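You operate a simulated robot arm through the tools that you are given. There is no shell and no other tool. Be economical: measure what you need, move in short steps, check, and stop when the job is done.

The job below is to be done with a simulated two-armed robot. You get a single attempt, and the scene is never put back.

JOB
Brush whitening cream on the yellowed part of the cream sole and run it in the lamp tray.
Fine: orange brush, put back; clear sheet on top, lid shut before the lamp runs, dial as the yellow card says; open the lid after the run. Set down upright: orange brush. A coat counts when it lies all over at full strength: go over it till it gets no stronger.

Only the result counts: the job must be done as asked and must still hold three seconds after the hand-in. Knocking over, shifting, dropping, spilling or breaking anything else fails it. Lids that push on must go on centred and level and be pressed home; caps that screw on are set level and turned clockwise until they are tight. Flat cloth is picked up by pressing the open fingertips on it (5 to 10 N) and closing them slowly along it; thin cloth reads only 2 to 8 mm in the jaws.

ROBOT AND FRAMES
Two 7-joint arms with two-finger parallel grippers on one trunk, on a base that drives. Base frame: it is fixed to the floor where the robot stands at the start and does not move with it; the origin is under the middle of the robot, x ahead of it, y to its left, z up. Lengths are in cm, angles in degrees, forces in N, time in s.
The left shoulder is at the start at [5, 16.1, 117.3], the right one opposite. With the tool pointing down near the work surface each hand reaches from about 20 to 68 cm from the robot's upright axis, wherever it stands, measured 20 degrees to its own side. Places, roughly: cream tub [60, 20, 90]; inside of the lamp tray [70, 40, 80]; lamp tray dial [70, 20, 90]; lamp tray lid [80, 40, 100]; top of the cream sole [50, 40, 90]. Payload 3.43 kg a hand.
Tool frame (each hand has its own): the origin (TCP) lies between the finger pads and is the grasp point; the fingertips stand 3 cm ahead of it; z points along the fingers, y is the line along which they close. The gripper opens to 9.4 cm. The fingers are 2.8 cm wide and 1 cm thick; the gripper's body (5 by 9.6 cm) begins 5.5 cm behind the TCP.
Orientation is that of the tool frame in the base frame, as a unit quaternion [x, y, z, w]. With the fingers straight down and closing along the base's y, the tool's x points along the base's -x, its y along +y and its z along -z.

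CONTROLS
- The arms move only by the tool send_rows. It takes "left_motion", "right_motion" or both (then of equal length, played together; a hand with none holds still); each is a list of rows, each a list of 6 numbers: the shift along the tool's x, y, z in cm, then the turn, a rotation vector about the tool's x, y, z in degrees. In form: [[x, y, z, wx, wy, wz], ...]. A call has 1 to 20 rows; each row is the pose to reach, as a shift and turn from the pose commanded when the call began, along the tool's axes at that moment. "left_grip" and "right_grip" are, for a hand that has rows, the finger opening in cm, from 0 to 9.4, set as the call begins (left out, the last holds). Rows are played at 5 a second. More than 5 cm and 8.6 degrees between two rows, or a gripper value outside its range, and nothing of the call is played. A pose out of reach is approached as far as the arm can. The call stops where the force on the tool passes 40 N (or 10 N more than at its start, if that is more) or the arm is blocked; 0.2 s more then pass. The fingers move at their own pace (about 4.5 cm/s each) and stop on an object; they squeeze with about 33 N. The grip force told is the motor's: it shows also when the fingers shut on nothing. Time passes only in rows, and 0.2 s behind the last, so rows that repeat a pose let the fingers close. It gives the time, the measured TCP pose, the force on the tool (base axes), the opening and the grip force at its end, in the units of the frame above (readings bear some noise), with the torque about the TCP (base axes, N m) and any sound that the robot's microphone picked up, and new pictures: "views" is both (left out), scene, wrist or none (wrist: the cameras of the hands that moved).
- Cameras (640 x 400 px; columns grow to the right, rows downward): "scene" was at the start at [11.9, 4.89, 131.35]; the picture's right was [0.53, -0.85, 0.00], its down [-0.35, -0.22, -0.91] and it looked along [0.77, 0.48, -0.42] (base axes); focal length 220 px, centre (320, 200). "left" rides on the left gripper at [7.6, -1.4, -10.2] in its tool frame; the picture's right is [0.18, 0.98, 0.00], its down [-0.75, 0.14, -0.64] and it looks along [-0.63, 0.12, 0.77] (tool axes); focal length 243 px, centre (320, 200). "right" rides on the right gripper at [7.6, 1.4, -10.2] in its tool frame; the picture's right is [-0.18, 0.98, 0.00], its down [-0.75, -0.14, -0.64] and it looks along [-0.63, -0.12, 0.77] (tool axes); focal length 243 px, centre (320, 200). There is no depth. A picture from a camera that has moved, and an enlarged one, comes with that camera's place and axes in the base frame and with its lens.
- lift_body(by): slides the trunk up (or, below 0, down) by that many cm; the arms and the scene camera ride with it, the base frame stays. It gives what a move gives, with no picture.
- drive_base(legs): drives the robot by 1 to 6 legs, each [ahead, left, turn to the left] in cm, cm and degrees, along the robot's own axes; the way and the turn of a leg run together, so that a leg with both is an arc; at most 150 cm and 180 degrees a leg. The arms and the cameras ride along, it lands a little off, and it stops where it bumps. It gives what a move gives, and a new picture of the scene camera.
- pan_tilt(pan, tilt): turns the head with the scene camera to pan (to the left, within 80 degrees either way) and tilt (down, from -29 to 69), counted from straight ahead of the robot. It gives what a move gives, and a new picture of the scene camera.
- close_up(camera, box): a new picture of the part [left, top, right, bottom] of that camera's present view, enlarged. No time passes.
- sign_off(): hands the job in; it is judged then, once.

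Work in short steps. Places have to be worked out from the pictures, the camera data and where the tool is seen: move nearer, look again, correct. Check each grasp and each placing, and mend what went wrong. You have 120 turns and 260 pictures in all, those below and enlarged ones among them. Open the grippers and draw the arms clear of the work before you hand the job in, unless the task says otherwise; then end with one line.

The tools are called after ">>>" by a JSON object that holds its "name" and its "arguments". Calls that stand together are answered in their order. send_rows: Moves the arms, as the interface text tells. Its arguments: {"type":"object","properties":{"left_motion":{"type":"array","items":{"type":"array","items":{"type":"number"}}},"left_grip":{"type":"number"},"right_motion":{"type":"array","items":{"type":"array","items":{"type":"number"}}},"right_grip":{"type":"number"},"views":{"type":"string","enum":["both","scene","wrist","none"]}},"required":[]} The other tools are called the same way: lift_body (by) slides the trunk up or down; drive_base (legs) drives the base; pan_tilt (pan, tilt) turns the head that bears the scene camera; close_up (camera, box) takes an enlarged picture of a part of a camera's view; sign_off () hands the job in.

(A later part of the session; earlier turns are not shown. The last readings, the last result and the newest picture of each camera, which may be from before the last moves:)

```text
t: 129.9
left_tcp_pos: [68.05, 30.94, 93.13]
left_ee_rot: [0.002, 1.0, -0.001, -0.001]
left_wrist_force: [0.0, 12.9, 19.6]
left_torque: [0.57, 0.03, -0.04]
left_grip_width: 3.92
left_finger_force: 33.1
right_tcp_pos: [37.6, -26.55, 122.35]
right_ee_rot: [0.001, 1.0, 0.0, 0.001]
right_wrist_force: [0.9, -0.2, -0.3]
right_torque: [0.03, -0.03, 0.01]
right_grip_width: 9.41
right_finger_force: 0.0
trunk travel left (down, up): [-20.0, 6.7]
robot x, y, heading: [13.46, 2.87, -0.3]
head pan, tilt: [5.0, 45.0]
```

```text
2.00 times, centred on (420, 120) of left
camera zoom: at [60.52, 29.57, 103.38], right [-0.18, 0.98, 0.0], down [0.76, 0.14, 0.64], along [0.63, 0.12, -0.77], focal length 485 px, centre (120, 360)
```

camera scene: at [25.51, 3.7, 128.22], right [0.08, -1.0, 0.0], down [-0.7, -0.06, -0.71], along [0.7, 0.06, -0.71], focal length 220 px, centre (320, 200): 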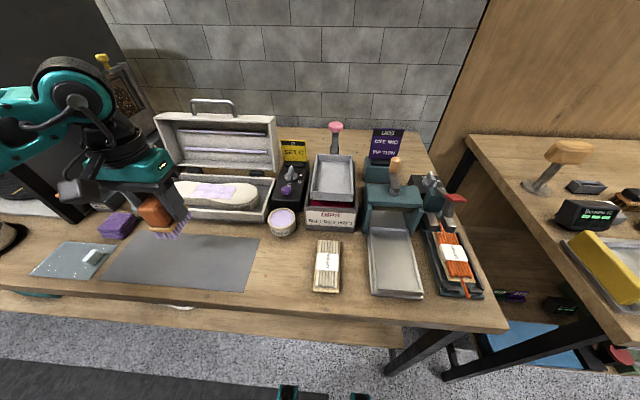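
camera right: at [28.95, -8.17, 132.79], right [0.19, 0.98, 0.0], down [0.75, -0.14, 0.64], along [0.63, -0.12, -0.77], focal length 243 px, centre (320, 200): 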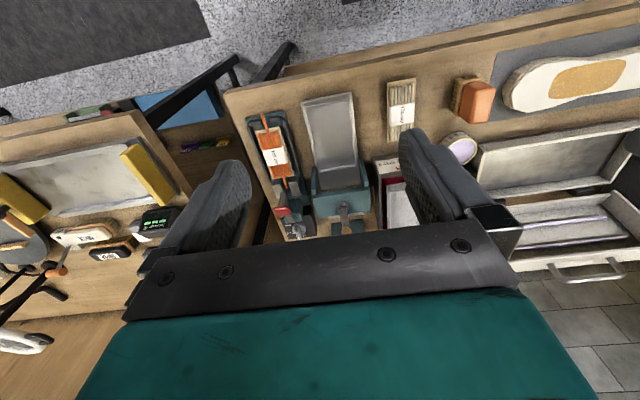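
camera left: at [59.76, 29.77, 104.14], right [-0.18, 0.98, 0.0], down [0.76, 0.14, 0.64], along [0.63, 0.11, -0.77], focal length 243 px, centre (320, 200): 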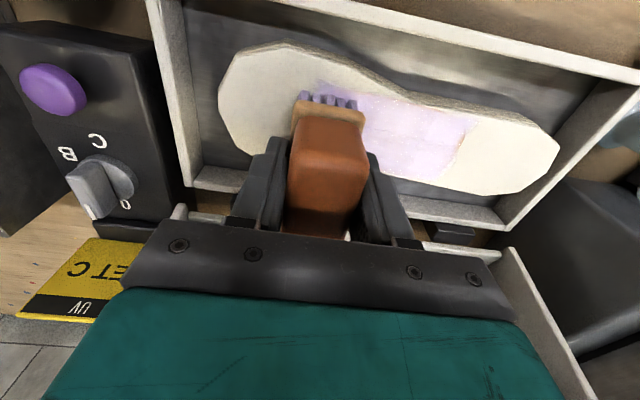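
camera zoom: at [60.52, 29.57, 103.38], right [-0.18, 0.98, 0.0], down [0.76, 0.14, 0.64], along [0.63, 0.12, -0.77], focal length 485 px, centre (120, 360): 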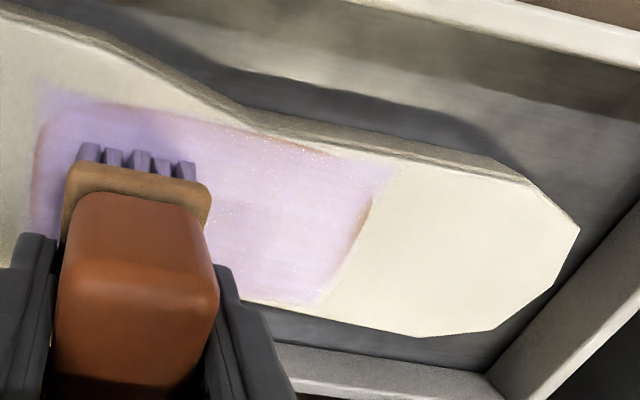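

The sole now rests toward the right tray wall, so rightward strokes are constrained. I'll stroke only rightward: near line, lift back, then far line.

>>> {"name": "send_rows", "arguments": {"left_motion": [[0, 0, -1.5, 0, 0, 0], [1.75, 4.5, -1.5, 0, 0, 0], [1.75, 9.2, -1.5, 0, 0, 0], [1.75, 9.2, -0.15, 0, 0, 0], [1.75, 7.4, -0.15, 0, 0, 0], [1.75, 5.6, -0.15, 0, 0, 0], [1.75, 3.8, -0.15, 0, 0, 0], [1.75, 2, -0.15, 0, 0, 0], [1.75, 0.2, -0.15, 0, 0, 0], [1.75, -1.8, -0.15, 0, 0, 0], [1.75, -1.8, -1.5, 0, 0, 0], [-0.3, 2.5, -1.5, 0, 0, 0], [-0.3, 7, -1.5, 0, 0, 0], [-0.3, 9.2, -1.5, 0, 0, 0], [-0.3, 9.2, -0.15, 0, 0, 0], [-0.3, 7.2, -0.15, 0, 0, 0], [-0.3, 5.2, -0.15, 0, 0, 0], [-0.3, 3.2, -0.15, 0, 0, 0], [-0.3, 1.2, -0.15, 0, 0, 0], [-0.3, -1.2, -0.15, 0, 0, 0]], "views": "none"}}

>>> {"name": "close_up", "arguments": {"camera": "scene", "box": [140, 120, 310, 240]}}

>>> {"name": "close_up", "arguments": {"camera": "left", "box": [260, 20, 580, 220]}}

```text
t: 134.1
left_tcp_pos: [68.51, 29.75, 93.13]
left_ee_rot: [0.001, 1.0, 0.0, -0.002]
left_wrist_force: [0.3, 3.7, 7.1]
left_torque: [0.16, -0.13, 0.07]
left_grip_width: 3.91
left_finger_force: 33.2
right_tcp_pos: [37.63, -26.45, 122.45]
right_ee_rot: [0.003, 1.0, 0.002, 0.0]
right_wrist_force: [-0.3, 0.1, 0.9]
right_torque: [-0.02, 0.0, 0.0]
right_grip_width: 9.4
right_finger_force: 0.0
trunk travel left (down, up): [-20.0, 6.7]
robot x, y, heading: [13.16, 3.29, -0.3]
head pan, tilt: [5.0, 45.0]
```

```text
3.33 times, centred on (225, 180) of scene
camera zoom: at [25.45, 3.74, 128.24], right [0.08, -1.0, 0.0], down [-0.7, -0.06, -0.71], along [0.7, 0.06, -0.71], focal length 732 px, centre (637, 267)
```

zoom: 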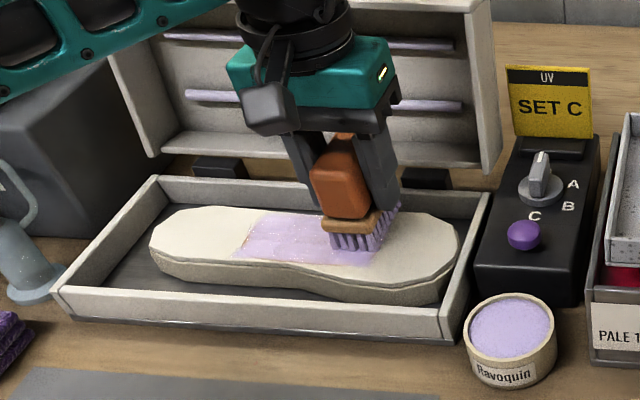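

```text
2.00 times, centred on (420, 120) of left
camera zoom: at [60.94, 28.25, 103.41], right [-0.18, 0.98, 0.0], down [0.76, 0.14, 0.64], along [0.63, 0.12, -0.77], focal length 485 px, centre (120, 360)
```

zoom: 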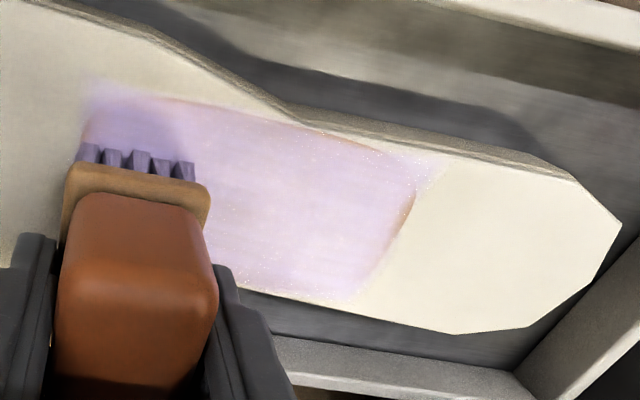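

Stable now with 7 N. Reload the brush.

>>> {"name": "send_rows", "arguments": {"left_motion": [[0, 0, -4, 0, 0, 0], [0, 0, -8, 0, 0, 0], [2, -4, -8, 0, 0, 0], [4.5, -8, -8, 0, 0, 0], [7, -12, -8, 0, 0, 0], [8.5, -14.2, -6, 0, 0, 0], [8.5, -14.2, -2, 0, 0, 0], [8.5, -14.2, -0.3, 0, 0, 0], [8.5, -14.2, 0.15, 0, 0, 0], [8.5, -14.2, 0.15, 0, 0, 0]], "views": "none"}}

```text
t: 136.3
left_tcp_pos: [59.97, 15.56, 93.03]
left_ee_rot: [0.002, 1.0, -0.001, -0.003]
left_wrist_force: [-0.9, -0.4, -0.6]
left_torque: [-0.02, -0.01, 0.01]
left_grip_width: 3.93
left_finger_force: 32.9
right_tcp_pos: [37.83, -26.59, 122.3]
right_ee_rot: [0.004, 1.0, 0.0, 0.0]
right_wrist_force: [0.6, 0.6, -0.1]
right_torque: [0.0, -0.01, -0.02]
right_grip_width: 9.4
right_finger_force: 0.0
trunk travel left (down, up): [-20.0, 6.7]
robot x, y, heading: [13.22, 3.2, -0.1]
head pan, tilt: [5.0, 45.0]
```

Just short; press 0.4 more.

>>> {"name": "send_rows", "arguments": {"left_motion": [[0, 0, 0.25, 0, 0, 0], [0, 0, 0.4, 0, 0, 0], [0, 0, 0.4, 0, 0, 0]], "views": "none"}}

```text
t: 137.1
left_tcp_pos: [59.99, 15.43, 92.9]
left_ee_rot: [0.002, 1.0, -0.001, -0.001]
left_wrist_force: [-0.6, 2.4, 22.6]
left_torque: [0.32, 0.38, -0.02]
left_grip_width: 3.89
left_finger_force: 33.0
right_tcp_pos: [37.62, -26.59, 122.62]
right_ee_rot: [0.003, 1.0, 0.001, 0.0]
right_wrist_force: [-0.3, -0.1, 0.1]
right_torque: [-0.01, 0.01, -0.06]
right_grip_width: 9.39
right_finger_force: 0.2
trunk travel left (down, up): [-20.0, 6.7]
robot x, y, heading: [13.54, 3.5, -0.1]
head pan, tilt: [5.0, 45.0]
```

Loaded. Carry to the patch's left end and stroke right along the near line.

>>> {"name": "send_rows", "arguments": {"left_motion": [[0, 0, -4, 0, 0, 0], [0, 0, -8, 0, 0, 0], [-0.5, 4.5, -8, 0, 0, 0], [-1.5, 9, -8, 0, 0, 0], [-3, 13.5, -8, 0, 0, 0], [-4.5, 18, -8, 0, 0, 0], [-6, 22, -7, 0, 0, 0], [-6.2, 24.5, -4, 0, 0, 0], [-6.2, 24.5, -1, 0, 0, 0], [-6.2, 24.5, -0.35, 0, 0, 0], [-6.2, 23, -0.35, 0, 0, 0], [-6.2, 21.3, -0.35, 0, 0, 0], [-6.2, 19.6, -0.35, 0, 0, 0], [-6.2, 17.9, -0.35, 0, 0, 0], [-6.2, 16.2, -0.35, 0, 0, 0], [-6.2, 14.5, -0.35, 0, 0, 0], [-6.2, 13.3, -0.35, 0, 0, 0], [-8.6, 13.3, -0.35, 0, 0, 0], [-8.6, 13.3, -1.8, 0, 0, 0]], "views": "none"}}

>>> {"name": "close_up", "arguments": {"camera": "left", "box": [220, 20, 540, 220]}}

```text
t: 141.1
left_tcp_pos: [68.55, 28.57, 94.31]
left_ee_rot: [0.004, 1.0, -0.002, -0.002]
left_wrist_force: [-0.2, 0.5, -0.3]
left_torque: [-0.04, -0.05, -0.02]
left_grip_width: 3.9
left_finger_force: 33.4
right_tcp_pos: [37.64, -26.64, 122.47]
right_ee_rot: [0.004, 1.0, 0.001, 0.0]
right_wrist_force: [-0.9, 0.8, 0.6]
right_torque: [0.01, -0.05, 0.02]
right_grip_width: 9.41
right_finger_force: 0.1
trunk travel left (down, up): [-20.0, 6.7]
robot x, y, heading: [13.16, 2.92, -0.3]
head pan, tilt: [5.0, 45.0]
```

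```text
2.00 times, centred on (380, 120) of left
camera zoom: at [60.93, 27.23, 104.53], right [-0.18, 0.98, 0.0], down [0.76, 0.14, 0.64], along [0.63, 0.11, -0.77], focal length 485 px, centre (200, 360)
```

zoom: 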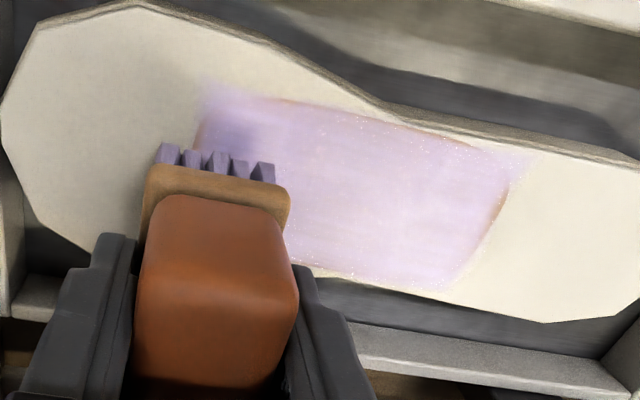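

Inspect the coat in detail at the left end and near edge.

>>> {"name": "close_up", "arguments": {"camera": "left", "box": [320, 50, 500, 170]}}

>>> {"name": "close_up", "arguments": {"camera": "scene", "box": [180, 165, 270, 225]}}

```text
3.33 times, centred on (410, 110) of left
camera zoom: at [60.93, 27.23, 104.53], right [-0.18, 0.98, 0.0], down [0.76, 0.14, 0.64], along [0.63, 0.11, -0.77], focal length 809 px, centre (20, 500)
```

zoom: 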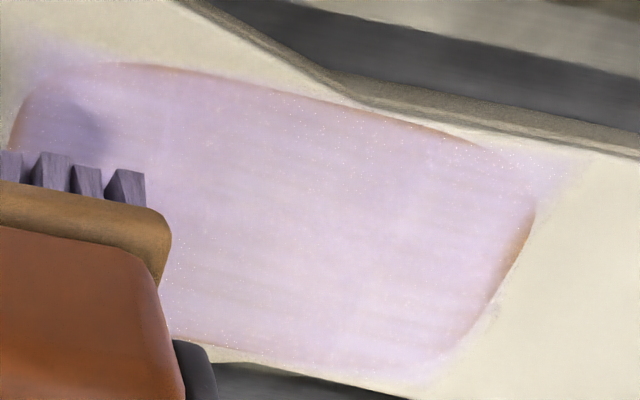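

```text
6.67 times, centred on (225, 195) of scene
camera zoom: at [25.37, 3.7, 128.21], right [0.08, -1.0, 0.0], down [-0.7, -0.06, -0.71], along [0.71, 0.06, -0.71], focal length 1464 px, centre (953, 233)
```

zoom: 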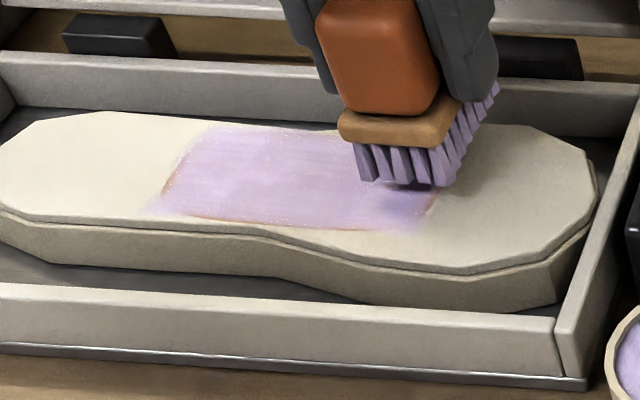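

Coverage looks quite even. Do far- and centre-line rightward strokes with the remaining load to see whether it deepens further.

>>> {"name": "send_rows", "arguments": {"left_motion": [[0.7, 4.5, 0, 0, 0, 0], [0.7, 9, 0, 0, 0, 0], [0.7, 10.3, 0, 0, 0, 0], [0.7, 10.3, 1.25, 0, 0, 0], [0.7, 8.5, 1.25, 0, 0, 0], [0.7, 6.7, 1.25, 0, 0, 0], [0.7, 4.9, 1.25, 0, 0, 0], [0.7, 3.1, 1.25, 0, 0, 0], [0.7, 1.3, 1.25, 0, 0, 0], [0.7, -0.5, 1.25, 0, 0, 0], [0.7, -0.5, 0, 0, 0, 0], [2.2, 4, 0, 0, 0, 0], [2.2, 8.5, 0, 0, 0, 0], [2.2, 10.3, 1.25, 0, 0, 0], [2.2, 8.2, 1.25, 0, 0, 0], [2.2, 6.1, 1.25, 0, 0, 0], [2.2, 4, 1.25, 0, 0, 0], [2.2, 1.9, 1.25, 0, 0, 0], [2.2, -0.3, 1.25, 0, 0, 0], [2.2, -0.3, -1, 0, 0, 0]], "views": "none"}}

>>> {"name": "send_rows", "arguments": {"left_motion": [[0, -3, -3, 0, 0, 0], [3, -6, -5, 0, 0, 0]], "views": "none"}}

>>> {"name": "close_up", "arguments": {"camera": "scene", "box": [180, 165, 270, 225]}}

>>> {"name": "close_up", "arguments": {"camera": "left", "box": [340, 20, 640, 220]}}

```text
t: 145.3
left_tcp_pos: [66.54, 28.53, 95.41]
left_ee_rot: [0.001, 1.0, -0.002, -0.002]
left_wrist_force: [0.6, 0.3, -0.7]
left_torque: [0.02, 0.02, -0.02]
left_grip_width: 3.9
left_finger_force: 33.0
right_tcp_pos: [37.72, -26.57, 122.38]
right_ee_rot: [0.002, 1.0, 0.0, 0.0]
right_wrist_force: [0.3, 0.5, 0.8]
right_torque: [0.03, -0.01, 0.01]
right_grip_width: 9.43
right_finger_force: 0.0
trunk travel left (down, up): [-20.0, 6.7]
robot x, y, heading: [13.04, 2.78, -0.3]
head pan, tilt: [5.0, 45.0]
```

```text
t: 145.9
left_tcp_pos: [63.52, 22.43, 100.44]
left_ee_rot: [0.002, 1.0, -0.001, -0.003]
left_wrist_force: [-0.7, -0.9, -0.9]
left_torque: [0.05, 0.02, 0.0]
left_grip_width: 3.89
left_finger_force: 32.5
right_tcp_pos: [37.71, -26.65, 122.44]
right_ee_rot: [0.001, 1.0, 0.001, 0.0]
right_wrist_force: [-0.1, 0.7, -0.6]
right_torque: [-0.02, 0.0, -0.03]
right_grip_width: 9.41
right_finger_force: 0.0
trunk travel left (down, up): [-20.0, 6.7]
robot x, y, heading: [12.98, 3.08, -0.3]
head pan, tilt: [5.0, 45.0]
```

```text
6.67 times, centred on (225, 195) of scene
camera zoom: at [25.47, 3.74, 128.23], right [0.08, -1.0, 0.0], down [-0.7, -0.06, -0.71], along [0.7, 0.06, -0.71], focal length 1464 px, centre (953, 233)
```

zoom: 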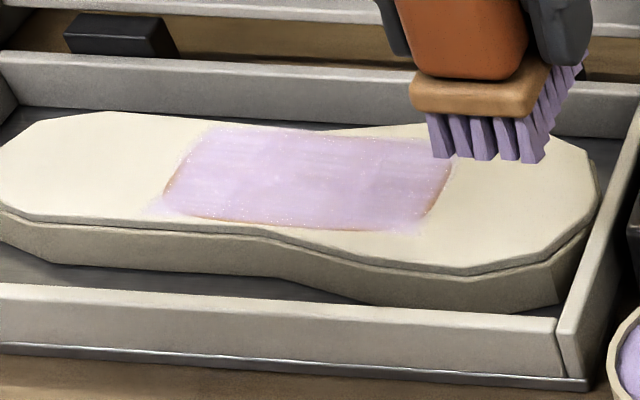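

```text
2.00 times, centred on (490, 120) of left
camera zoom: at [55.95, 21.05, 110.68], right [-0.18, 0.98, 0.0], down [0.76, 0.14, 0.64], along [0.63, 0.12, -0.77], focal length 485 px, centre (-20, 360)
```

zoom: 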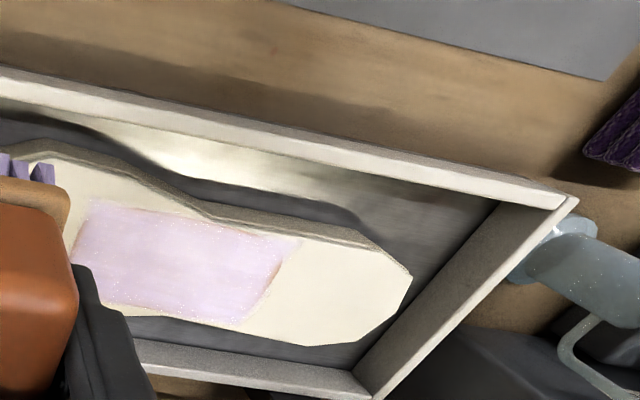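

Still marginally deepening; another reload and full cycle.

>>> {"name": "send_rows", "arguments": {"left_motion": [[1.8, -3.5, 0, 0, 0, 0], [3.55, -6.9, 0, 0, 0, 0], [3.55, -6.9, 3.5, 0, 0, 0], [3.55, -6.9, 6.5, 0, 0, 0], [3.55, -6.9, 7.5, 0, 0, 0], [3.55, -6.9, 7.85, 0, 0, 0], [3.55, -6.9, 7.85, 0, 0, 0]], "views": "none"}}

```text
t: 147.5
left_tcp_pos: [59.89, 15.65, 92.93]
left_ee_rot: [0.002, 1.0, -0.001, 0.001]
left_wrist_force: [-1.1, 5.7, 23.0]
left_torque: [0.49, 0.32, -0.02]
left_grip_width: 3.9
left_finger_force: 33.0
right_tcp_pos: [37.55, -26.37, 122.53]
right_ee_rot: [0.002, 1.0, 0.001, 0.001]
right_wrist_force: [0.0, 0.0, 1.0]
right_torque: [-0.01, 0.03, 0.0]
right_grip_width: 9.42
right_finger_force: 0.3
trunk travel left (down, up): [-20.0, 6.7]
robot x, y, heading: [13.5, 3.01, -0.2]
head pan, tilt: [5.0, 45.0]
```

Loaded. Near-line stroke starting beyond the left end, then far line.

>>> {"name": "send_rows", "arguments": {"left_motion": [[0, 0, -4, 0, 0, 0], [0, 0, -8, 0, 0, 0], [-0.5, 4.5, -8, 0, 0, 0], [-1.5, 9, -8, 0, 0, 0], [-3, 13.5, -8, 0, 0, 0], [-4.5, 18, -8, 0, 0, 0], [-6, 22, -7, 0, 0, 0], [-6, 23.8, -3, 0, 0, 0], [-6, 23.8, -0.4, 0, 0, 0], [-7.7, 23.8, -0.4, 0, 0, 0], [-7.7, 22.4, -0.4, 0, 0, 0], [-7.7, 20.7, -0.4, 0, 0, 0], [-7.7, 19, -0.4, 0, 0, 0], [-7.7, 17.3, -0.4, 0, 0, 0], [-7.7, 15.6, -0.4, 0, 0, 0], [-7.7, 13.9, -0.4, 0, 0, 0], [-7.7, 12.5, -0.4, 0, 0, 0], [-6, 12.5, -0.4, 0, 0, 0], [-6, 12.5, -2, 0, 0, 0]], "views": "none"}}

>>> {"name": "send_rows", "arguments": {"left_motion": [[0, 4.5, 0, 0, 0, 0], [0, 9, 0, 0, 0, 0], [0, 11.2, 0, 0, 0, 0], [0, 11.2, 1.6, 0, 0, 0], [0, 9.8, 1.6, 0, 0, 0], [0, 8.2, 1.6, 0, 0, 0], [0, 6.6, 1.6, 0, 0, 0], [0, 5, 1.6, 0, 0, 0], [0, 3.4, 1.6, 0, 0, 0], [0, 1.8, 1.6, 0, 0, 0], [0, 0.2, 1.6, 0, 0, 0], [-0.9, 0.2, 0, 0, 0, 0], [-0.9, 4.7, 0, 0, 0, 0], [-0.9, 9, 0, 0, 0, 0], [-0.9, 11, 1.6, 0, 0, 0], [-0.9, 8.9, 1.6, 0, 0, 0], [-0.9, 6.8, 1.6, 0, 0, 0], [-0.9, 4.7, 1.6, 0, 0, 0], [-0.9, 2.6, 1.6, 0, 0, 0], [-0.9, 0.2, 1.6, 0, 0, 0]], "views": "none"}}

>>> {"name": "send_rows", "arguments": {"left_motion": [[0, 0, -3, 0, 0, 0], [1.5, -3, -5.5, 0, 0, 0], [4, -6, -7, 0, 0, 0]], "views": "none"}}

>>> {"name": "close_up", "arguments": {"camera": "scene", "box": [180, 165, 270, 225]}}

>>> {"name": "close_up", "arguments": {"camera": "left", "box": [340, 60, 520, 180]}}

```text
t: 151.5
left_tcp_pos: [65.82, 27.79, 94.58]
left_ee_rot: [0.003, 1.0, -0.001, -0.004]
left_wrist_force: [-0.3, 0.2, -0.7]
left_torque: [0.0, 0.0, -0.03]
left_grip_width: 3.88
left_finger_force: 32.9
right_tcp_pos: [37.83, -26.57, 122.39]
right_ee_rot: [0.003, 1.0, 0.001, 0.0]
right_wrist_force: [-0.1, -0.1, 0.0]
right_torque: [0.01, -0.01, 0.01]
right_grip_width: 9.41
right_finger_force: 0.1
trunk travel left (down, up): [-20.0, 6.7]
robot x, y, heading: [13.63, 3.28, -0.1]
head pan, tilt: [5.0, 45.0]
```

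```text
t: 155.7
left_tcp_pos: [66.82, 28.07, 93.06]
left_ee_rot: [0.002, 1.0, -0.002, -0.001]
left_wrist_force: [1.8, 5.8, 11.5]
left_torque: [0.2, -0.08, -0.03]
left_grip_width: 3.9
left_finger_force: 33.2
right_tcp_pos: [37.63, -26.59, 122.41]
right_ee_rot: [0.002, 1.0, 0.001, 0.001]
right_wrist_force: [0.3, -0.2, 0.3]
right_torque: [0.03, 0.01, 0.03]
right_grip_width: 9.42
right_finger_force: 0.1
trunk travel left (down, up): [-20.0, 6.7]
robot x, y, heading: [13.6, 3.31, -0.2]
head pan, tilt: [5.0, 45.0]
```

```text
t: 156.5
left_tcp_pos: [62.9, 22.11, 99.94]
left_ee_rot: [0.002, 1.0, -0.001, -0.003]
left_wrist_force: [-1.0, -0.2, -0.3]
left_torque: [0.02, 0.01, -0.01]
left_grip_width: 3.92
left_finger_force: 33.1
right_tcp_pos: [37.74, -26.55, 122.46]
right_ee_rot: [0.003, 1.0, 0.001, 0.0]
right_wrist_force: [0.1, -0.4, 0.0]
right_torque: [-0.02, 0.0, 0.0]
right_grip_width: 9.41
right_finger_force: 0.0
trunk travel left (down, up): [-20.0, 6.7]
robot x, y, heading: [13.22, 3.06, -0.1]
head pan, tilt: [5.0, 45.0]
```

```text
6.67 times, centred on (225, 195) of scene
camera zoom: at [25.47, 3.72, 128.23], right [0.08, -1.0, 0.0], down [-0.7, -0.06, -0.71], along [0.7, 0.06, -0.71], focal length 1464 px, centre (953, 233)
```

zoom: 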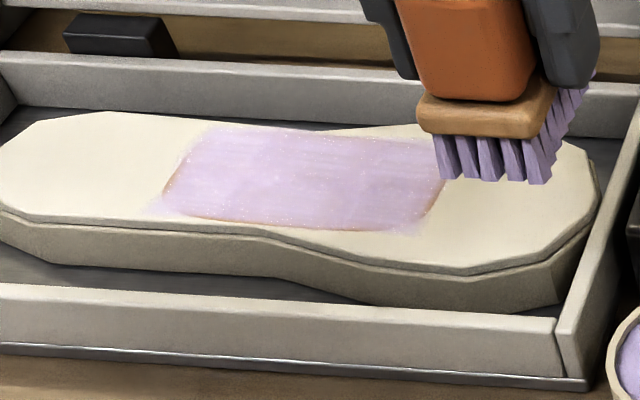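

```text
3.33 times, centred on (430, 120) of left
camera zoom: at [55.34, 20.73, 110.22], right [-0.18, 0.98, 0.0], down [0.76, 0.14, 0.64], along [0.63, 0.11, -0.77], focal length 809 px, centre (-47, 467)
```

zoom: 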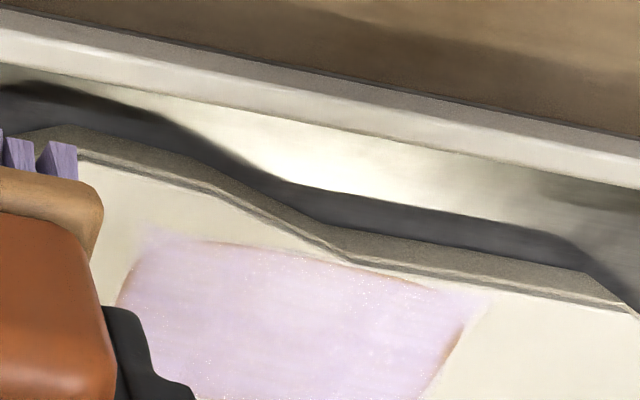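

Slightly deeper yet. Run another load with more passes per load.

>>> {"name": "send_rows", "arguments": {"left_motion": [[1.5, -3.3, 0, 0, 0, 0], [2.95, -6.6, 0, 0, 0, 0], [2.95, -6.6, 3.5, 0, 0, 0], [2.95, -6.6, 6.2, 0, 0, 0], [2.95, -6.6, 7, 0, 0, 0], [2.95, -6.6, 7.35, 0, 0, 0], [2.95, -6.6, 7.35, 0, 0, 0]], "views": "none"}}

>>> {"name": "send_rows", "arguments": {"left_motion": [[0, 0, -4, 0, 0, 0], [0, 0, -8, 0, 0, 0], [-0.5, 4.5, -8, 0, 0, 0], [-1.5, 9, -8, 0, 0, 0], [-3, 13.5, -8, 0, 0, 0], [-4.5, 18, -8, 0, 0, 0], [-6, 22, -7, 0, 0, 0], [-6, 23.6, -3, 0, 0, 0], [-6, 23.6, -0.4, 0, 0, 0], [-6, 22.4, -0.4, 0, 0, 0], [-6, 20.7, -0.4, 0, 0, 0], [-6, 19, -0.4, 0, 0, 0], [-6, 17.3, -0.4, 0, 0, 0], [-6, 15.6, -0.4, 0, 0, 0], [-6, 13.9, -0.4, 0, 0, 0], [-6, 12.5, -0.4, 0, 0, 0], [-7.7, 12.5, -0.4, 0, 0, 0], [-7.7, 12.5, -2, 0, 0, 0]], "views": "none"}}

>>> {"name": "send_rows", "arguments": {"left_motion": [[0, 4.5, 0, 0, 0, 0], [0, 9, 0, 0, 0, 0], [0, 11.2, 0, 0, 0, 0], [0, 11.2, 1.6, 0, 0, 0], [0, 9.8, 1.6, 0, 0, 0], [0, 8.2, 1.6, 0, 0, 0], [0, 6.6, 1.6, 0, 0, 0], [0, 5, 1.6, 0, 0, 0], [0, 3.4, 1.6, 0, 0, 0], [0, 1.8, 1.6, 0, 0, 0], [0, 0.2, 1.6, 0, 0, 0], [1.7, 0.2, 0, 0, 0, 0], [1.7, 4.7, 0, 0, 0, 0], [1.7, 9, 0, 0, 0, 0], [1.7, 11, 1.6, 0, 0, 0], [1.7, 8.9, 1.6, 0, 0, 0], [1.7, 6.8, 1.6, 0, 0, 0], [1.7, 4.7, 1.6, 0, 0, 0], [1.7, 2.6, 1.6, 0, 0, 0], [1.7, 0.2, 1.6, 0, 0, 0]], "views": "none"}}

>>> {"name": "send_rows", "arguments": {"left_motion": [[0, 0, -3, 0, 0, 0], [1.5, -3, -5.5, 0, 0, 0], [3, -6, -7, 0, 0, 0]], "views": "none"}}

>>> {"name": "close_up", "arguments": {"camera": "scene", "box": [180, 165, 270, 225]}}

```text
t: 158.1
left_tcp_pos: [59.81, 15.62, 92.87]
left_ee_rot: [0.002, 1.0, -0.002, 0.0]
left_wrist_force: [0.9, 3.6, 18.0]
left_torque: [0.36, 0.12, 0.04]
left_grip_width: 3.91
left_finger_force: 33.7
right_tcp_pos: [37.6, -26.55, 122.48]
right_ee_rot: [0.003, 1.0, 0.002, 0.001]
right_wrist_force: [-0.3, 0.3, -0.7]
right_torque: [-0.02, 0.02, -0.02]
right_grip_width: 9.4
right_finger_force: 0.1
trunk travel left (down, up): [-20.0, 6.7]
robot x, y, heading: [13.72, 2.78, -0.0]
head pan, tilt: [5.0, 45.0]
```

```text
t: 161.9
left_tcp_pos: [67.49, 27.96, 94.6]
left_ee_rot: [0.003, 1.0, 0.001, -0.003]
left_wrist_force: [-0.1, 0.2, -0.7]
left_torque: [-0.02, -0.05, -0.01]
left_grip_width: 3.88
left_finger_force: 32.4
right_tcp_pos: [37.64, -26.6, 122.42]
right_ee_rot: [0.003, 1.0, 0.001, 0.001]
right_wrist_force: [-0.2, 0.2, 0.4]
right_torque: [0.0, 0.0, 0.02]
right_grip_width: 9.42
right_finger_force: 0.1
trunk travel left (down, up): [-20.0, 6.7]
robot x, y, heading: [13.22, 2.85, -0.4]
head pan, tilt: [5.0, 45.0]
```

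```text
t: 166.1
left_tcp_pos: [65.92, 28.39, 93.08]
left_ee_rot: [0.001, 1.0, -0.001, -0.001]
left_wrist_force: [0.4, 5.6, 9.0]
left_torque: [0.16, 0.02, -0.01]
left_grip_width: 3.89
left_finger_force: 32.8
right_tcp_pos: [37.79, -26.51, 122.53]
right_ee_rot: [0.001, 1.0, 0.001, 0.001]
right_wrist_force: [0.7, 0.4, 0.1]
right_torque: [0.02, 0.0, -0.03]
right_grip_width: 9.39
right_finger_force: 0.1
trunk travel left (down, up): [-20.0, 6.7]
robot x, y, heading: [13.6, 2.98, -0.1]
head pan, tilt: [5.0, 45.0]
```

```text
t: 166.9
left_tcp_pos: [62.78, 22.29, 100.18]
left_ee_rot: [0.002, 1.0, -0.001, -0.002]
left_wrist_force: [-0.7, 0.1, -0.1]
left_torque: [0.04, 0.03, -0.01]
left_grip_width: 3.91
left_finger_force: 33.0
right_tcp_pos: [37.69, -26.55, 122.29]
right_ee_rot: [0.002, 1.0, 0.001, 0.0]
right_wrist_force: [0.0, -0.7, -0.1]
right_torque: [0.0, 0.03, 0.02]
right_grip_width: 9.37
right_finger_force: 0.0
trunk travel left (down, up): [-20.0, 6.7]
robot x, y, heading: [12.89, 3.17, -0.3]
head pan, tilt: [5.0, 45.0]
```

```text
6.67 times, centred on (225, 195) of scene
camera zoom: at [25.49, 3.72, 128.23], right [0.08, -1.0, 0.0], down [-0.7, -0.06, -0.71], along [0.7, 0.06, -0.71], focal length 1464 px, centre (953, 233)
```

zoom: 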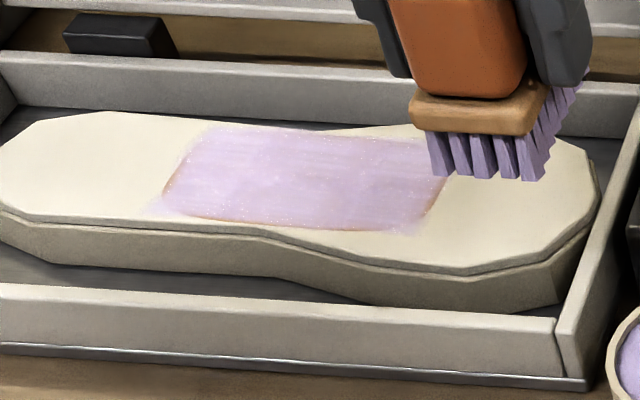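

Nearly unchanged; one final cycle, with the far line a little farther out, then compare.

>>> {"name": "send_rows", "arguments": {"left_motion": [[1.5, -3.3, 0, 0, 0, 0], [2.85, -6.7, 0, 0, 0, 0], [2.85, -6.7, 3.5, 0, 0, 0], [2.85, -6.7, 6.2, 0, 0, 0], [2.85, -6.7, 7.2, 0, 0, 0], [2.85, -6.7, 7.6, 0, 0, 0], [2.85, -6.7, 7.6, 0, 0, 0]], "views": "none"}}

>>> {"name": "send_rows", "arguments": {"left_motion": [[0, 0, -4, 0, 0, 0], [0, 0, -8, 0, 0, 0], [-0.5, 4.5, -8, 0, 0, 0], [-1.5, 9, -8, 0, 0, 0], [-3, 13.5, -8, 0, 0, 0], [-5, 17.8, -8, 0, 0, 0], [-7.5, 21.5, -7, 0, 0, 0], [-8.4, 23.6, -3, 0, 0, 0], [-8.4, 23.6, -0.4, 0, 0, 0], [-8.4, 22.4, -0.4, 0, 0, 0], [-8.4, 20.7, -0.4, 0, 0, 0], [-8.4, 19, -0.4, 0, 0, 0], [-8.4, 17.3, -0.4, 0, 0, 0], [-8.4, 15.6, -0.4, 0, 0, 0], [-8.4, 13.9, -0.4, 0, 0, 0], [-8.4, 12.5, -0.4, 0, 0, 0], [-7, 12.5, -0.4, 0, 0, 0], [-7, 12.5, -2, 0, 0, 0]], "views": "none"}}

>>> {"name": "send_rows", "arguments": {"left_motion": [[0, 4.5, 0, 0, 0, 0], [0, 9, 0, 0, 0, 0], [0, 11.2, 0, 0, 0, 0], [0, 11.2, 1.6, 0, 0, 0], [0, 9.8, 1.6, 0, 0, 0], [0, 8.2, 1.6, 0, 0, 0], [0, 6.6, 1.6, 0, 0, 0], [0, 5, 1.6, 0, 0, 0], [0, 3.4, 1.6, 0, 0, 0], [0, 1.8, 1.6, 0, 0, 0], [0, 0.2, 1.6, 0, 0, 0], [1.3, 0.2, 0, 0, 0, 0], [1.3, 4.7, 0, 0, 0, 0], [1.3, 9, 0, 0, 0, 0], [1.3, 11, 1.6, 0, 0, 0], [1.3, 8.9, 1.6, 0, 0, 0], [1.3, 6.8, 1.6, 0, 0, 0], [1.3, 4.7, 1.6, 0, 0, 0], [1.3, 2.6, 1.6, 0, 0, 0], [1.3, 0.2, 1.6, 0, 0, 0]], "views": "none"}}

>>> {"name": "send_rows", "arguments": {"left_motion": [[0, 0, -3, 0, 0, 0], [1.5, -3, -5.5, 0, 0, 0], [3, -6, -7, 0, 0, 0]], "views": "none"}}

>>> {"name": "close_up", "arguments": {"camera": "scene", "box": [180, 165, 270, 225]}}

>>> {"name": "close_up", "arguments": {"camera": "left", "box": [340, 60, 520, 180]}}

```text
t: 168.5
left_tcp_pos: [59.81, 15.63, 92.77]
left_ee_rot: [0.001, 1.0, -0.002, 0.0]
left_wrist_force: [-4.0, 5.3, 28.4]
left_torque: [0.44, 0.38, 0.04]
left_grip_width: 3.94
left_finger_force: 32.8
right_tcp_pos: [37.42, -26.58, 122.45]
right_ee_rot: [0.003, 1.0, 0.001, 0.002]
right_wrist_force: [0.4, 0.3, -0.6]
right_torque: [0.01, 0.0, 0.0]
right_grip_width: 9.4
right_finger_force: 0.1
trunk travel left (down, up): [-20.0, 6.7]
robot x, y, heading: [13.33, 3.32, -0.0]
head pan, tilt: [5.0, 45.0]
```

```text
t: 172.3
left_tcp_pos: [66.78, 28.14, 94.34]
left_ee_rot: [0.004, 1.0, 0.0, -0.005]
left_wrist_force: [-0.1, -0.5, 0.1]
left_torque: [0.02, 0.0, 0.0]
left_grip_width: 3.91
left_finger_force: 33.3
right_tcp_pos: [37.8, -26.63, 122.48]
right_ee_rot: [0.003, 1.0, 0.0, 0.001]
right_wrist_force: [0.4, 0.0, -0.8]
right_torque: [0.05, 0.01, -0.03]
right_grip_width: 9.42
right_finger_force: 0.2
trunk travel left (down, up): [-20.0, 6.7]
robot x, y, heading: [13.5, 3.05, -0.6]
head pan, tilt: [5.0, 45.0]
```

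```text
t: 176.5
left_tcp_pos: [65.46, 28.16, 92.99]
left_ee_rot: [0.002, 1.0, -0.001, -0.003]
left_wrist_force: [0.9, 4.7, 8.0]
left_torque: [0.16, -0.25, 0.03]
left_grip_width: 3.89
left_finger_force: 32.9
right_tcp_pos: [37.79, -26.42, 122.43]
right_ee_rot: [0.002, 1.0, 0.001, 0.001]
right_wrist_force: [-0.4, 0.0, 0.3]
right_torque: [-0.02, 0.0, -0.02]
right_grip_width: 9.4
right_finger_force: 0.0
trunk travel left (down, up): [-20.0, 6.7]
robot x, y, heading: [13.53, 3.02, -0.2]
head pan, tilt: [5.0, 45.0]
```

```text
t: 177.3
left_tcp_pos: [62.55, 22.22, 99.79]
left_ee_rot: [0.001, 1.0, -0.001, -0.004]
left_wrist_force: [1.2, 0.1, -0.6]
left_torque: [0.02, 0.04, 0.0]
left_grip_width: 3.91
left_finger_force: 33.5
right_tcp_pos: [37.79, -26.55, 122.38]
right_ee_rot: [0.002, 1.0, 0.001, 0.0]
right_wrist_force: [-0.2, 0.2, -0.7]
right_torque: [-0.02, 0.0, -0.01]
right_grip_width: 9.4
right_finger_force: 0.1
trunk travel left (down, up): [-20.0, 6.7]
robot x, y, heading: [13.09, 3.25, -0.2]
head pan, tilt: [5.0, 45.0]
```

```text
6.67 times, centred on (225, 195) of scene
camera zoom: at [25.49, 3.72, 128.23], right [0.08, -1.0, 0.0], down [-0.7, -0.06, -0.71], along [0.7, 0.06, -0.71], focal length 1464 px, centre (953, 233)
```

zoom: 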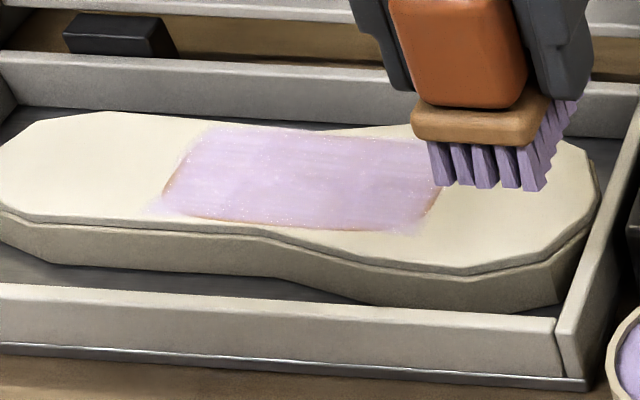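

```text
3.33 times, centred on (430, 120) of left
camera zoom: at [55.02, 20.88, 110.0], right [-0.18, 0.98, 0.0], down [0.76, 0.14, 0.64], along [0.63, 0.11, -0.77], focal length 809 px, centre (-47, 467)
```

zoom: 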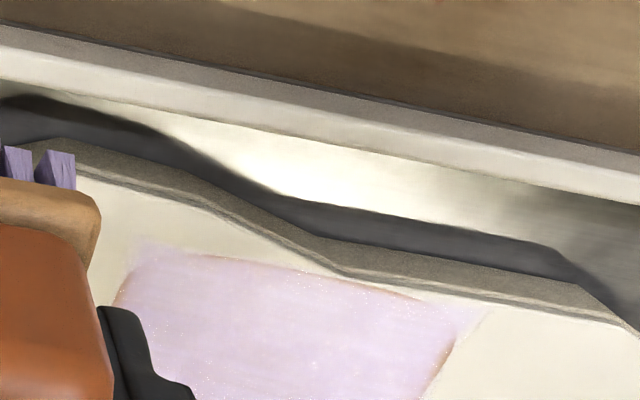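

No change now: the coat is saturated. Return the brush: draw back, drive right, and position above its home (48.0, 15.7).

>>> {"name": "send_rows", "arguments": {"left_motion": [[4, 0, 0, 0, 0, 0], [8, 0, 0, 0, 0, 0], [12.5, 0, 0, 0, 0, 0]], "views": "none"}}

>>> {"name": "drive_base", "arguments": {"legs": [[-1.2, -10, 0]]}}

```text
t: 178.1
left_tcp_pos: [50.14, 22.37, 99.83]
left_ee_rot: [0.002, 1.0, -0.001, -0.003]
left_wrist_force: [-0.3, 0.3, -0.2]
left_torque: [0.01, 0.02, -0.01]
left_grip_width: 3.89
left_finger_force: 33.2
right_tcp_pos: [37.69, -26.51, 122.43]
right_ee_rot: [0.002, 1.0, 0.0, 0.001]
right_wrist_force: [0.8, -0.6, 0.3]
right_torque: [-0.01, -0.03, -0.02]
right_grip_width: 9.4
right_finger_force: 0.0
trunk travel left (down, up): [-20.0, 6.7]
robot x, y, heading: [13.36, 3.03, -0.2]
head pan, tilt: [5.0, 45.0]
```

```text
t: 179.7
left_tcp_pos: [48.93, 12.24, 99.85]
left_ee_rot: [0.001, 1.0, -0.001, -0.003]
left_wrist_force: [0.7, -0.6, -1.1]
left_torque: [-0.02, 0.02, 0.01]
left_grip_width: 3.89
left_finger_force: 32.9
right_tcp_pos: [36.62, -36.53, 122.47]
right_ee_rot: [0.002, 1.0, 0.001, 0.0]
right_wrist_force: [0.8, -0.3, 0.6]
right_torque: [0.0, -0.03, -0.04]
right_grip_width: 9.39
right_finger_force: 0.1
trunk travel left (down, up): [-20.0, 6.7]
robot x, y, heading: [12.03, -6.73, -0.1]
head pan, tilt: [5.0, 45.0]
camera scene: at [24.28, -6.34, 128.23], right [0.08, -1.0, 0.0], down [-0.7, -0.06, -0.71], along [0.7, 0.06, -0.71], focal length 220 px, centre (320, 200)
```

scene: 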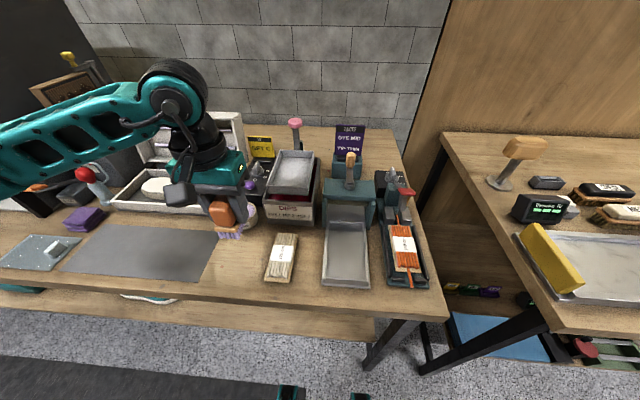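

Align at (48.0, 15.75) and lower close to the table.

>>> {"name": "send_rows", "arguments": {"left_motion": [[0.95, 3.5, 0, 0, 0, 0], [0.95, 3.5, 4.5, 0, 0, 0], [0.95, 3.5, 8.5, 0, 0, 0], [0.95, 3.5, 10.3, 0, 0, 0]], "views": "none"}}

>>> {"name": "send_rows", "arguments": {"left_motion": [[0, 0, 0.2, 0, 0, 0], [0, 0, 0.4, 0, 0, 0]], "views": "none"}}

```text
t: 180.7
left_tcp_pos: [48.06, 15.68, 89.62]
left_ee_rot: [0.002, 1.0, -0.001, -0.002]
left_wrist_force: [0.1, -0.1, -0.8]
left_torque: [0.0, -0.03, 0.0]
left_grip_width: 3.9
left_finger_force: 33.1
right_tcp_pos: [36.53, -36.59, 122.42]
right_ee_rot: [0.003, 1.0, 0.001, 0.0]
right_wrist_force: [0.0, 0.3, -0.2]
right_torque: [-0.01, 0.0, -0.02]
right_grip_width: 9.4
right_finger_force: 0.1
trunk travel left (down, up): [-20.0, 6.7]
robot x, y, heading: [12.27, -6.96, -0.4]
head pan, tilt: [5.0, 45.0]
```

```text
t: 181.3
left_tcp_pos: [48.12, 15.71, 89.26]
left_ee_rot: [0.002, 1.0, 0.0, -0.001]
left_wrist_force: [-1.7, 2.3, 10.6]
left_torque: [0.05, 0.07, -0.03]
left_grip_width: 3.89
left_finger_force: 32.8
right_tcp_pos: [36.49, -36.74, 122.55]
right_ee_rot: [0.002, 1.0, 0.001, 0.001]
right_wrist_force: [0.0, 0.1, -0.5]
right_torque: [0.02, 0.0, -0.01]
right_grip_width: 9.36
right_finger_force: 0.0
trunk travel left (down, up): [-20.0, 6.7]
robot x, y, heading: [11.99, -6.8, -0.3]
head pan, tilt: [5.0, 45.0]
```

Brush stands on the table. Release and rise straight up.

>>> {"name": "send_rows", "arguments": {"left_motion": [[0, 0, -0.1, 0, 0, 0], [0, 0, -0.1, 0, 0, 0], [0, 0, -0.1, 0, 0, 0], [0, 0, -3, 0, 0, 0], [0, 0, -7, 0, 0, 0], [0, 0, -11, 0, 0, 0]], "left_grip": 6.5, "views": "scene"}}

>>> {"name": "close_up", "arguments": {"camera": "scene", "box": [170, 190, 300, 290]}}

```text
t: 182.7
left_tcp_pos: [48.16, 15.77, 100.15]
left_ee_rot: [0.001, 1.0, 0.0, -0.003]
left_wrist_force: [0.5, -0.3, 0.4]
left_torque: [-0.01, 0.04, 0.02]
left_grip_width: 6.5
left_finger_force: 0.0
right_tcp_pos: [36.5, -36.75, 122.57]
right_ee_rot: [0.002, 1.0, 0.001, 0.001]
right_wrist_force: [0.4, 0.9, -0.3]
right_torque: [0.02, 0.01, 0.01]
right_grip_width: 9.42
right_finger_force: 0.1
trunk travel left (down, up): [-20.0, 6.7]
robot x, y, heading: [12.28, -6.47, -0.3]
head pan, tilt: [5.0, 45.0]
camera scene: at [24.28, -6.33, 128.22], right [0.08, -1.0, 0.0], down [-0.7, -0.06, -0.71], along [0.7, 0.06, -0.71], focal length 220 px, centre (320, 200)
```

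scene: 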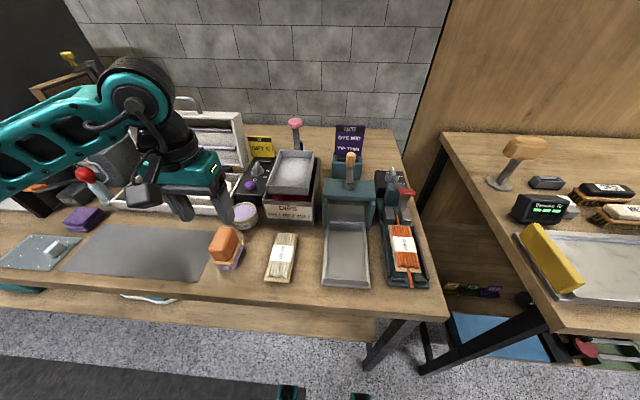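

```text
4.00 times, centred on (235, 240) of scene
camera zoom: at [24.28, -6.33, 128.22], right [0.08, -1.0, 0.0], down [-0.7, -0.06, -0.71], along [0.7, 0.06, -0.71], focal length 878 px, centre (660, 40)
```

zoom: 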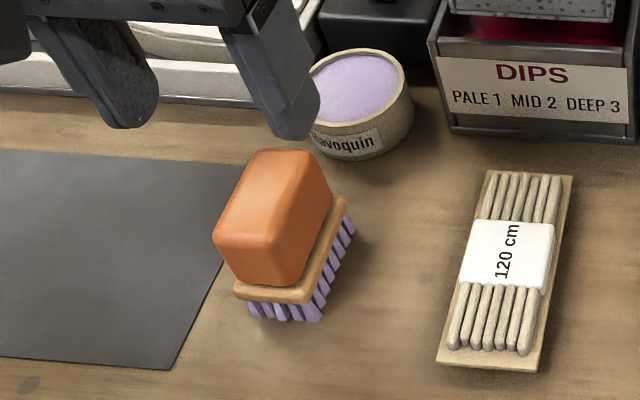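

Brush is back upright at its place. Next the clear sheet: tab at about (46, 54.8). Drive left 27 cm for reach.

>>> {"name": "drive_base", "arguments": {"legs": [[0, 27, 0]]}}

>>> {"name": "send_rows", "arguments": {"left_motion": [[0.5, 3, 0, 0, 0, 0], [1, 6, 0, 0, 0, 0], [1.5, 9, 0, 0, 0, 0], [2, 11.5, 0, 0, 0, 0]]}}

```text
t: 185.6
left_tcp_pos: [48.29, 42.58, 100.19]
left_ee_rot: [0.002, 1.0, 0.0, -0.003]
left_wrist_force: [-0.2, -0.1, 0.0]
left_torque: [0.0, 0.03, -0.04]
left_grip_width: 6.51
left_finger_force: 0.1
right_tcp_pos: [36.65, -9.73, 122.6]
right_ee_rot: [0.001, 1.0, 0.0, 0.001]
right_wrist_force: [0.4, -0.8, -0.3]
right_torque: [0.01, 0.0, -0.02]
right_grip_width: 9.43
right_finger_force: 0.1
trunk travel left (down, up): [-20.0, 6.7]
robot x, y, heading: [12.45, 20.24, -0.4]
head pan, tilt: [5.0, 45.0]
camera scene: at [24.38, 20.55, 128.23], right [0.08, -1.0, 0.0], down [-0.7, -0.06, -0.71], along [0.7, 0.06, -0.71], focal length 220 px, centre (320, 200)
```

scene: 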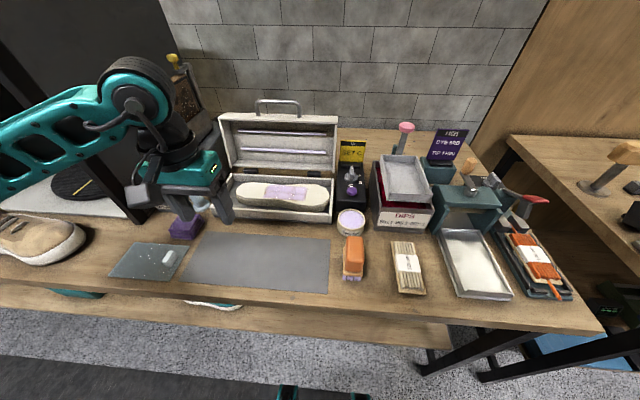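

```text
t: 186.6
left_tcp_pos: [46.29, 54.18, 100.11]
left_ee_rot: [0.002, 1.0, -0.002, -0.004]
left_wrist_force: [1.0, -0.6, -0.2]
left_torque: [-0.01, 0.04, -0.02]
left_grip_width: 6.52
left_finger_force: 0.1
right_tcp_pos: [36.63, -9.84, 122.4]
right_ee_rot: [0.002, 1.0, 0.0, 0.0]
right_wrist_force: [0.1, -1.0, 0.0]
right_torque: [0.0, -0.04, 0.03]
right_grip_width: 9.39
right_finger_force: 0.1
trunk travel left (down, up): [-20.0, 6.7]
robot x, y, heading: [12.45, 19.62, -0.3]
head pan, tilt: [5.0, 45.0]
camera scene: at [24.36, 20.54, 128.23], right [0.08, -1.0, 0.0], down [-0.7, -0.06, -0.71], along [0.7, 0.06, -0.71], focal length 220 px, centre (320, 200)
camera left: at [38.63, 52.87, 110.28], right [-0.18, 0.98, 0.0], down [0.76, 0.14, 0.64], along [0.63, 0.11, -0.77], focal length 243 px, centre (320, 200)
```

scene: 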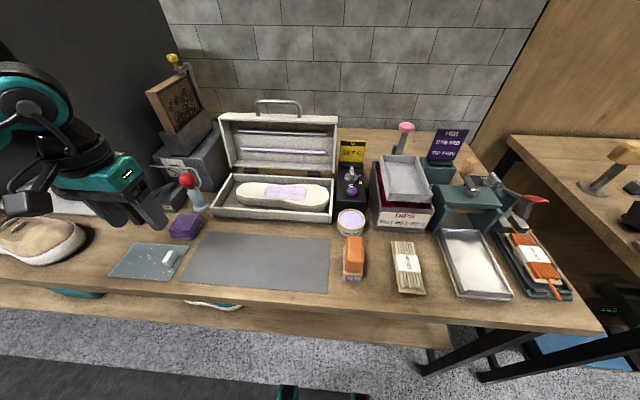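
left: 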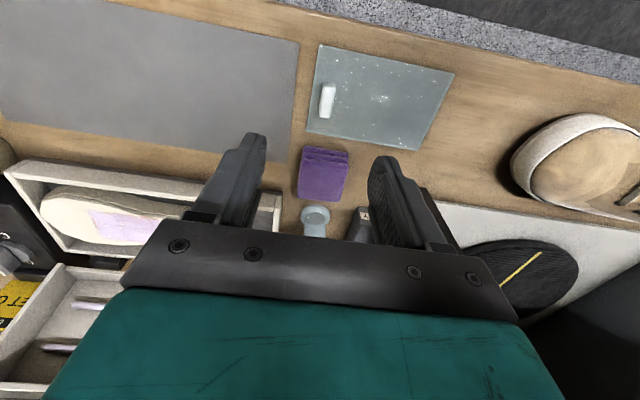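

Tab at (45.9, 55.0), long in x; sheet spans x 41.7–50, y 53.2–66.5. Lower over the tab with fingers 4.5 cm open.

>>> {"name": "send_rows", "arguments": {"left_motion": [[0.4, 0.8, 4, 0, 0, 0], [0.4, 0.8, 8, 0, 0, 0], [0.4, 0.8, 10.5, 0, 0, 0], [0.4, 0.8, 11.7, 0, 0, 0]], "left_grip": 4.5, "views": "wrist"}}

>>> {"name": "close_up", "arguments": {"camera": "scene", "box": [100, 200, 220, 290]}}

```text
t: 187.6
left_tcp_pos: [45.81, 54.93, 88.42]
left_ee_rot: [0.001, 1.0, -0.001, -0.002]
left_wrist_force: [-0.9, 0.6, -0.3]
left_torque: [0.02, 0.01, 0.03]
left_grip_width: 4.5
left_finger_force: 0.0
right_tcp_pos: [36.65, -9.8, 122.42]
right_ee_rot: [0.002, 1.0, 0.001, 0.001]
right_wrist_force: [-0.9, 0.2, 0.4]
right_torque: [0.02, 0.03, -0.03]
right_grip_width: 9.4
right_finger_force: 0.0
trunk travel left (down, up): [-20.0, 6.7]
robot x, y, heading: [12.03, 19.61, -0.0]
head pan, tilt: [5.0, 45.0]
camera left: at [38.36, 53.55, 98.6], right [-0.18, 0.98, 0.0], down [0.76, 0.14, 0.64], along [0.63, 0.11, -0.77], focal length 243 px, centre (320, 200)
```

left: 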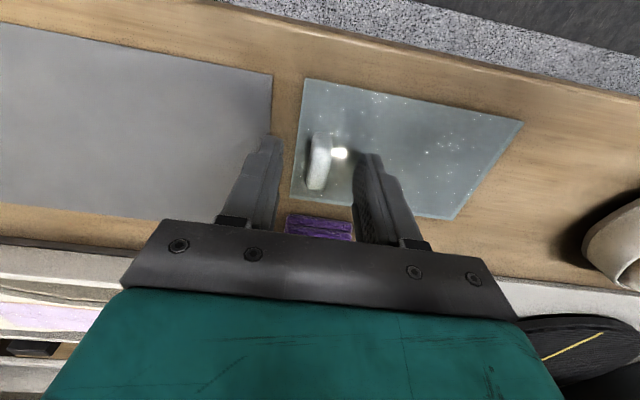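

```text
4.44 times, centred on (160, 245) of scene
camera zoom: at [24.38, 20.54, 128.23], right [0.08, -1.0, 0.0], down [-0.7, -0.06, -0.71], along [0.7, 0.06, -0.71], focal length 976 px, centre (1031, 0)
```

zoom: 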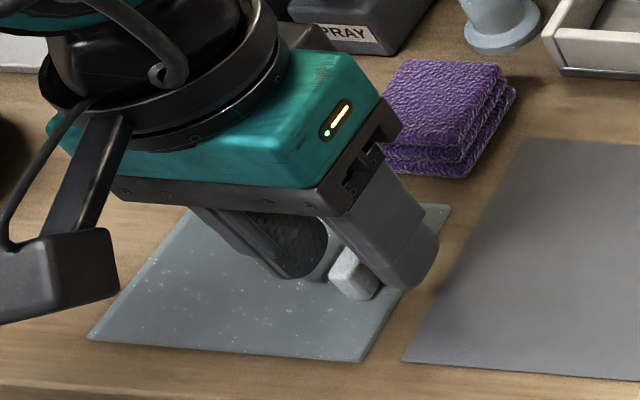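

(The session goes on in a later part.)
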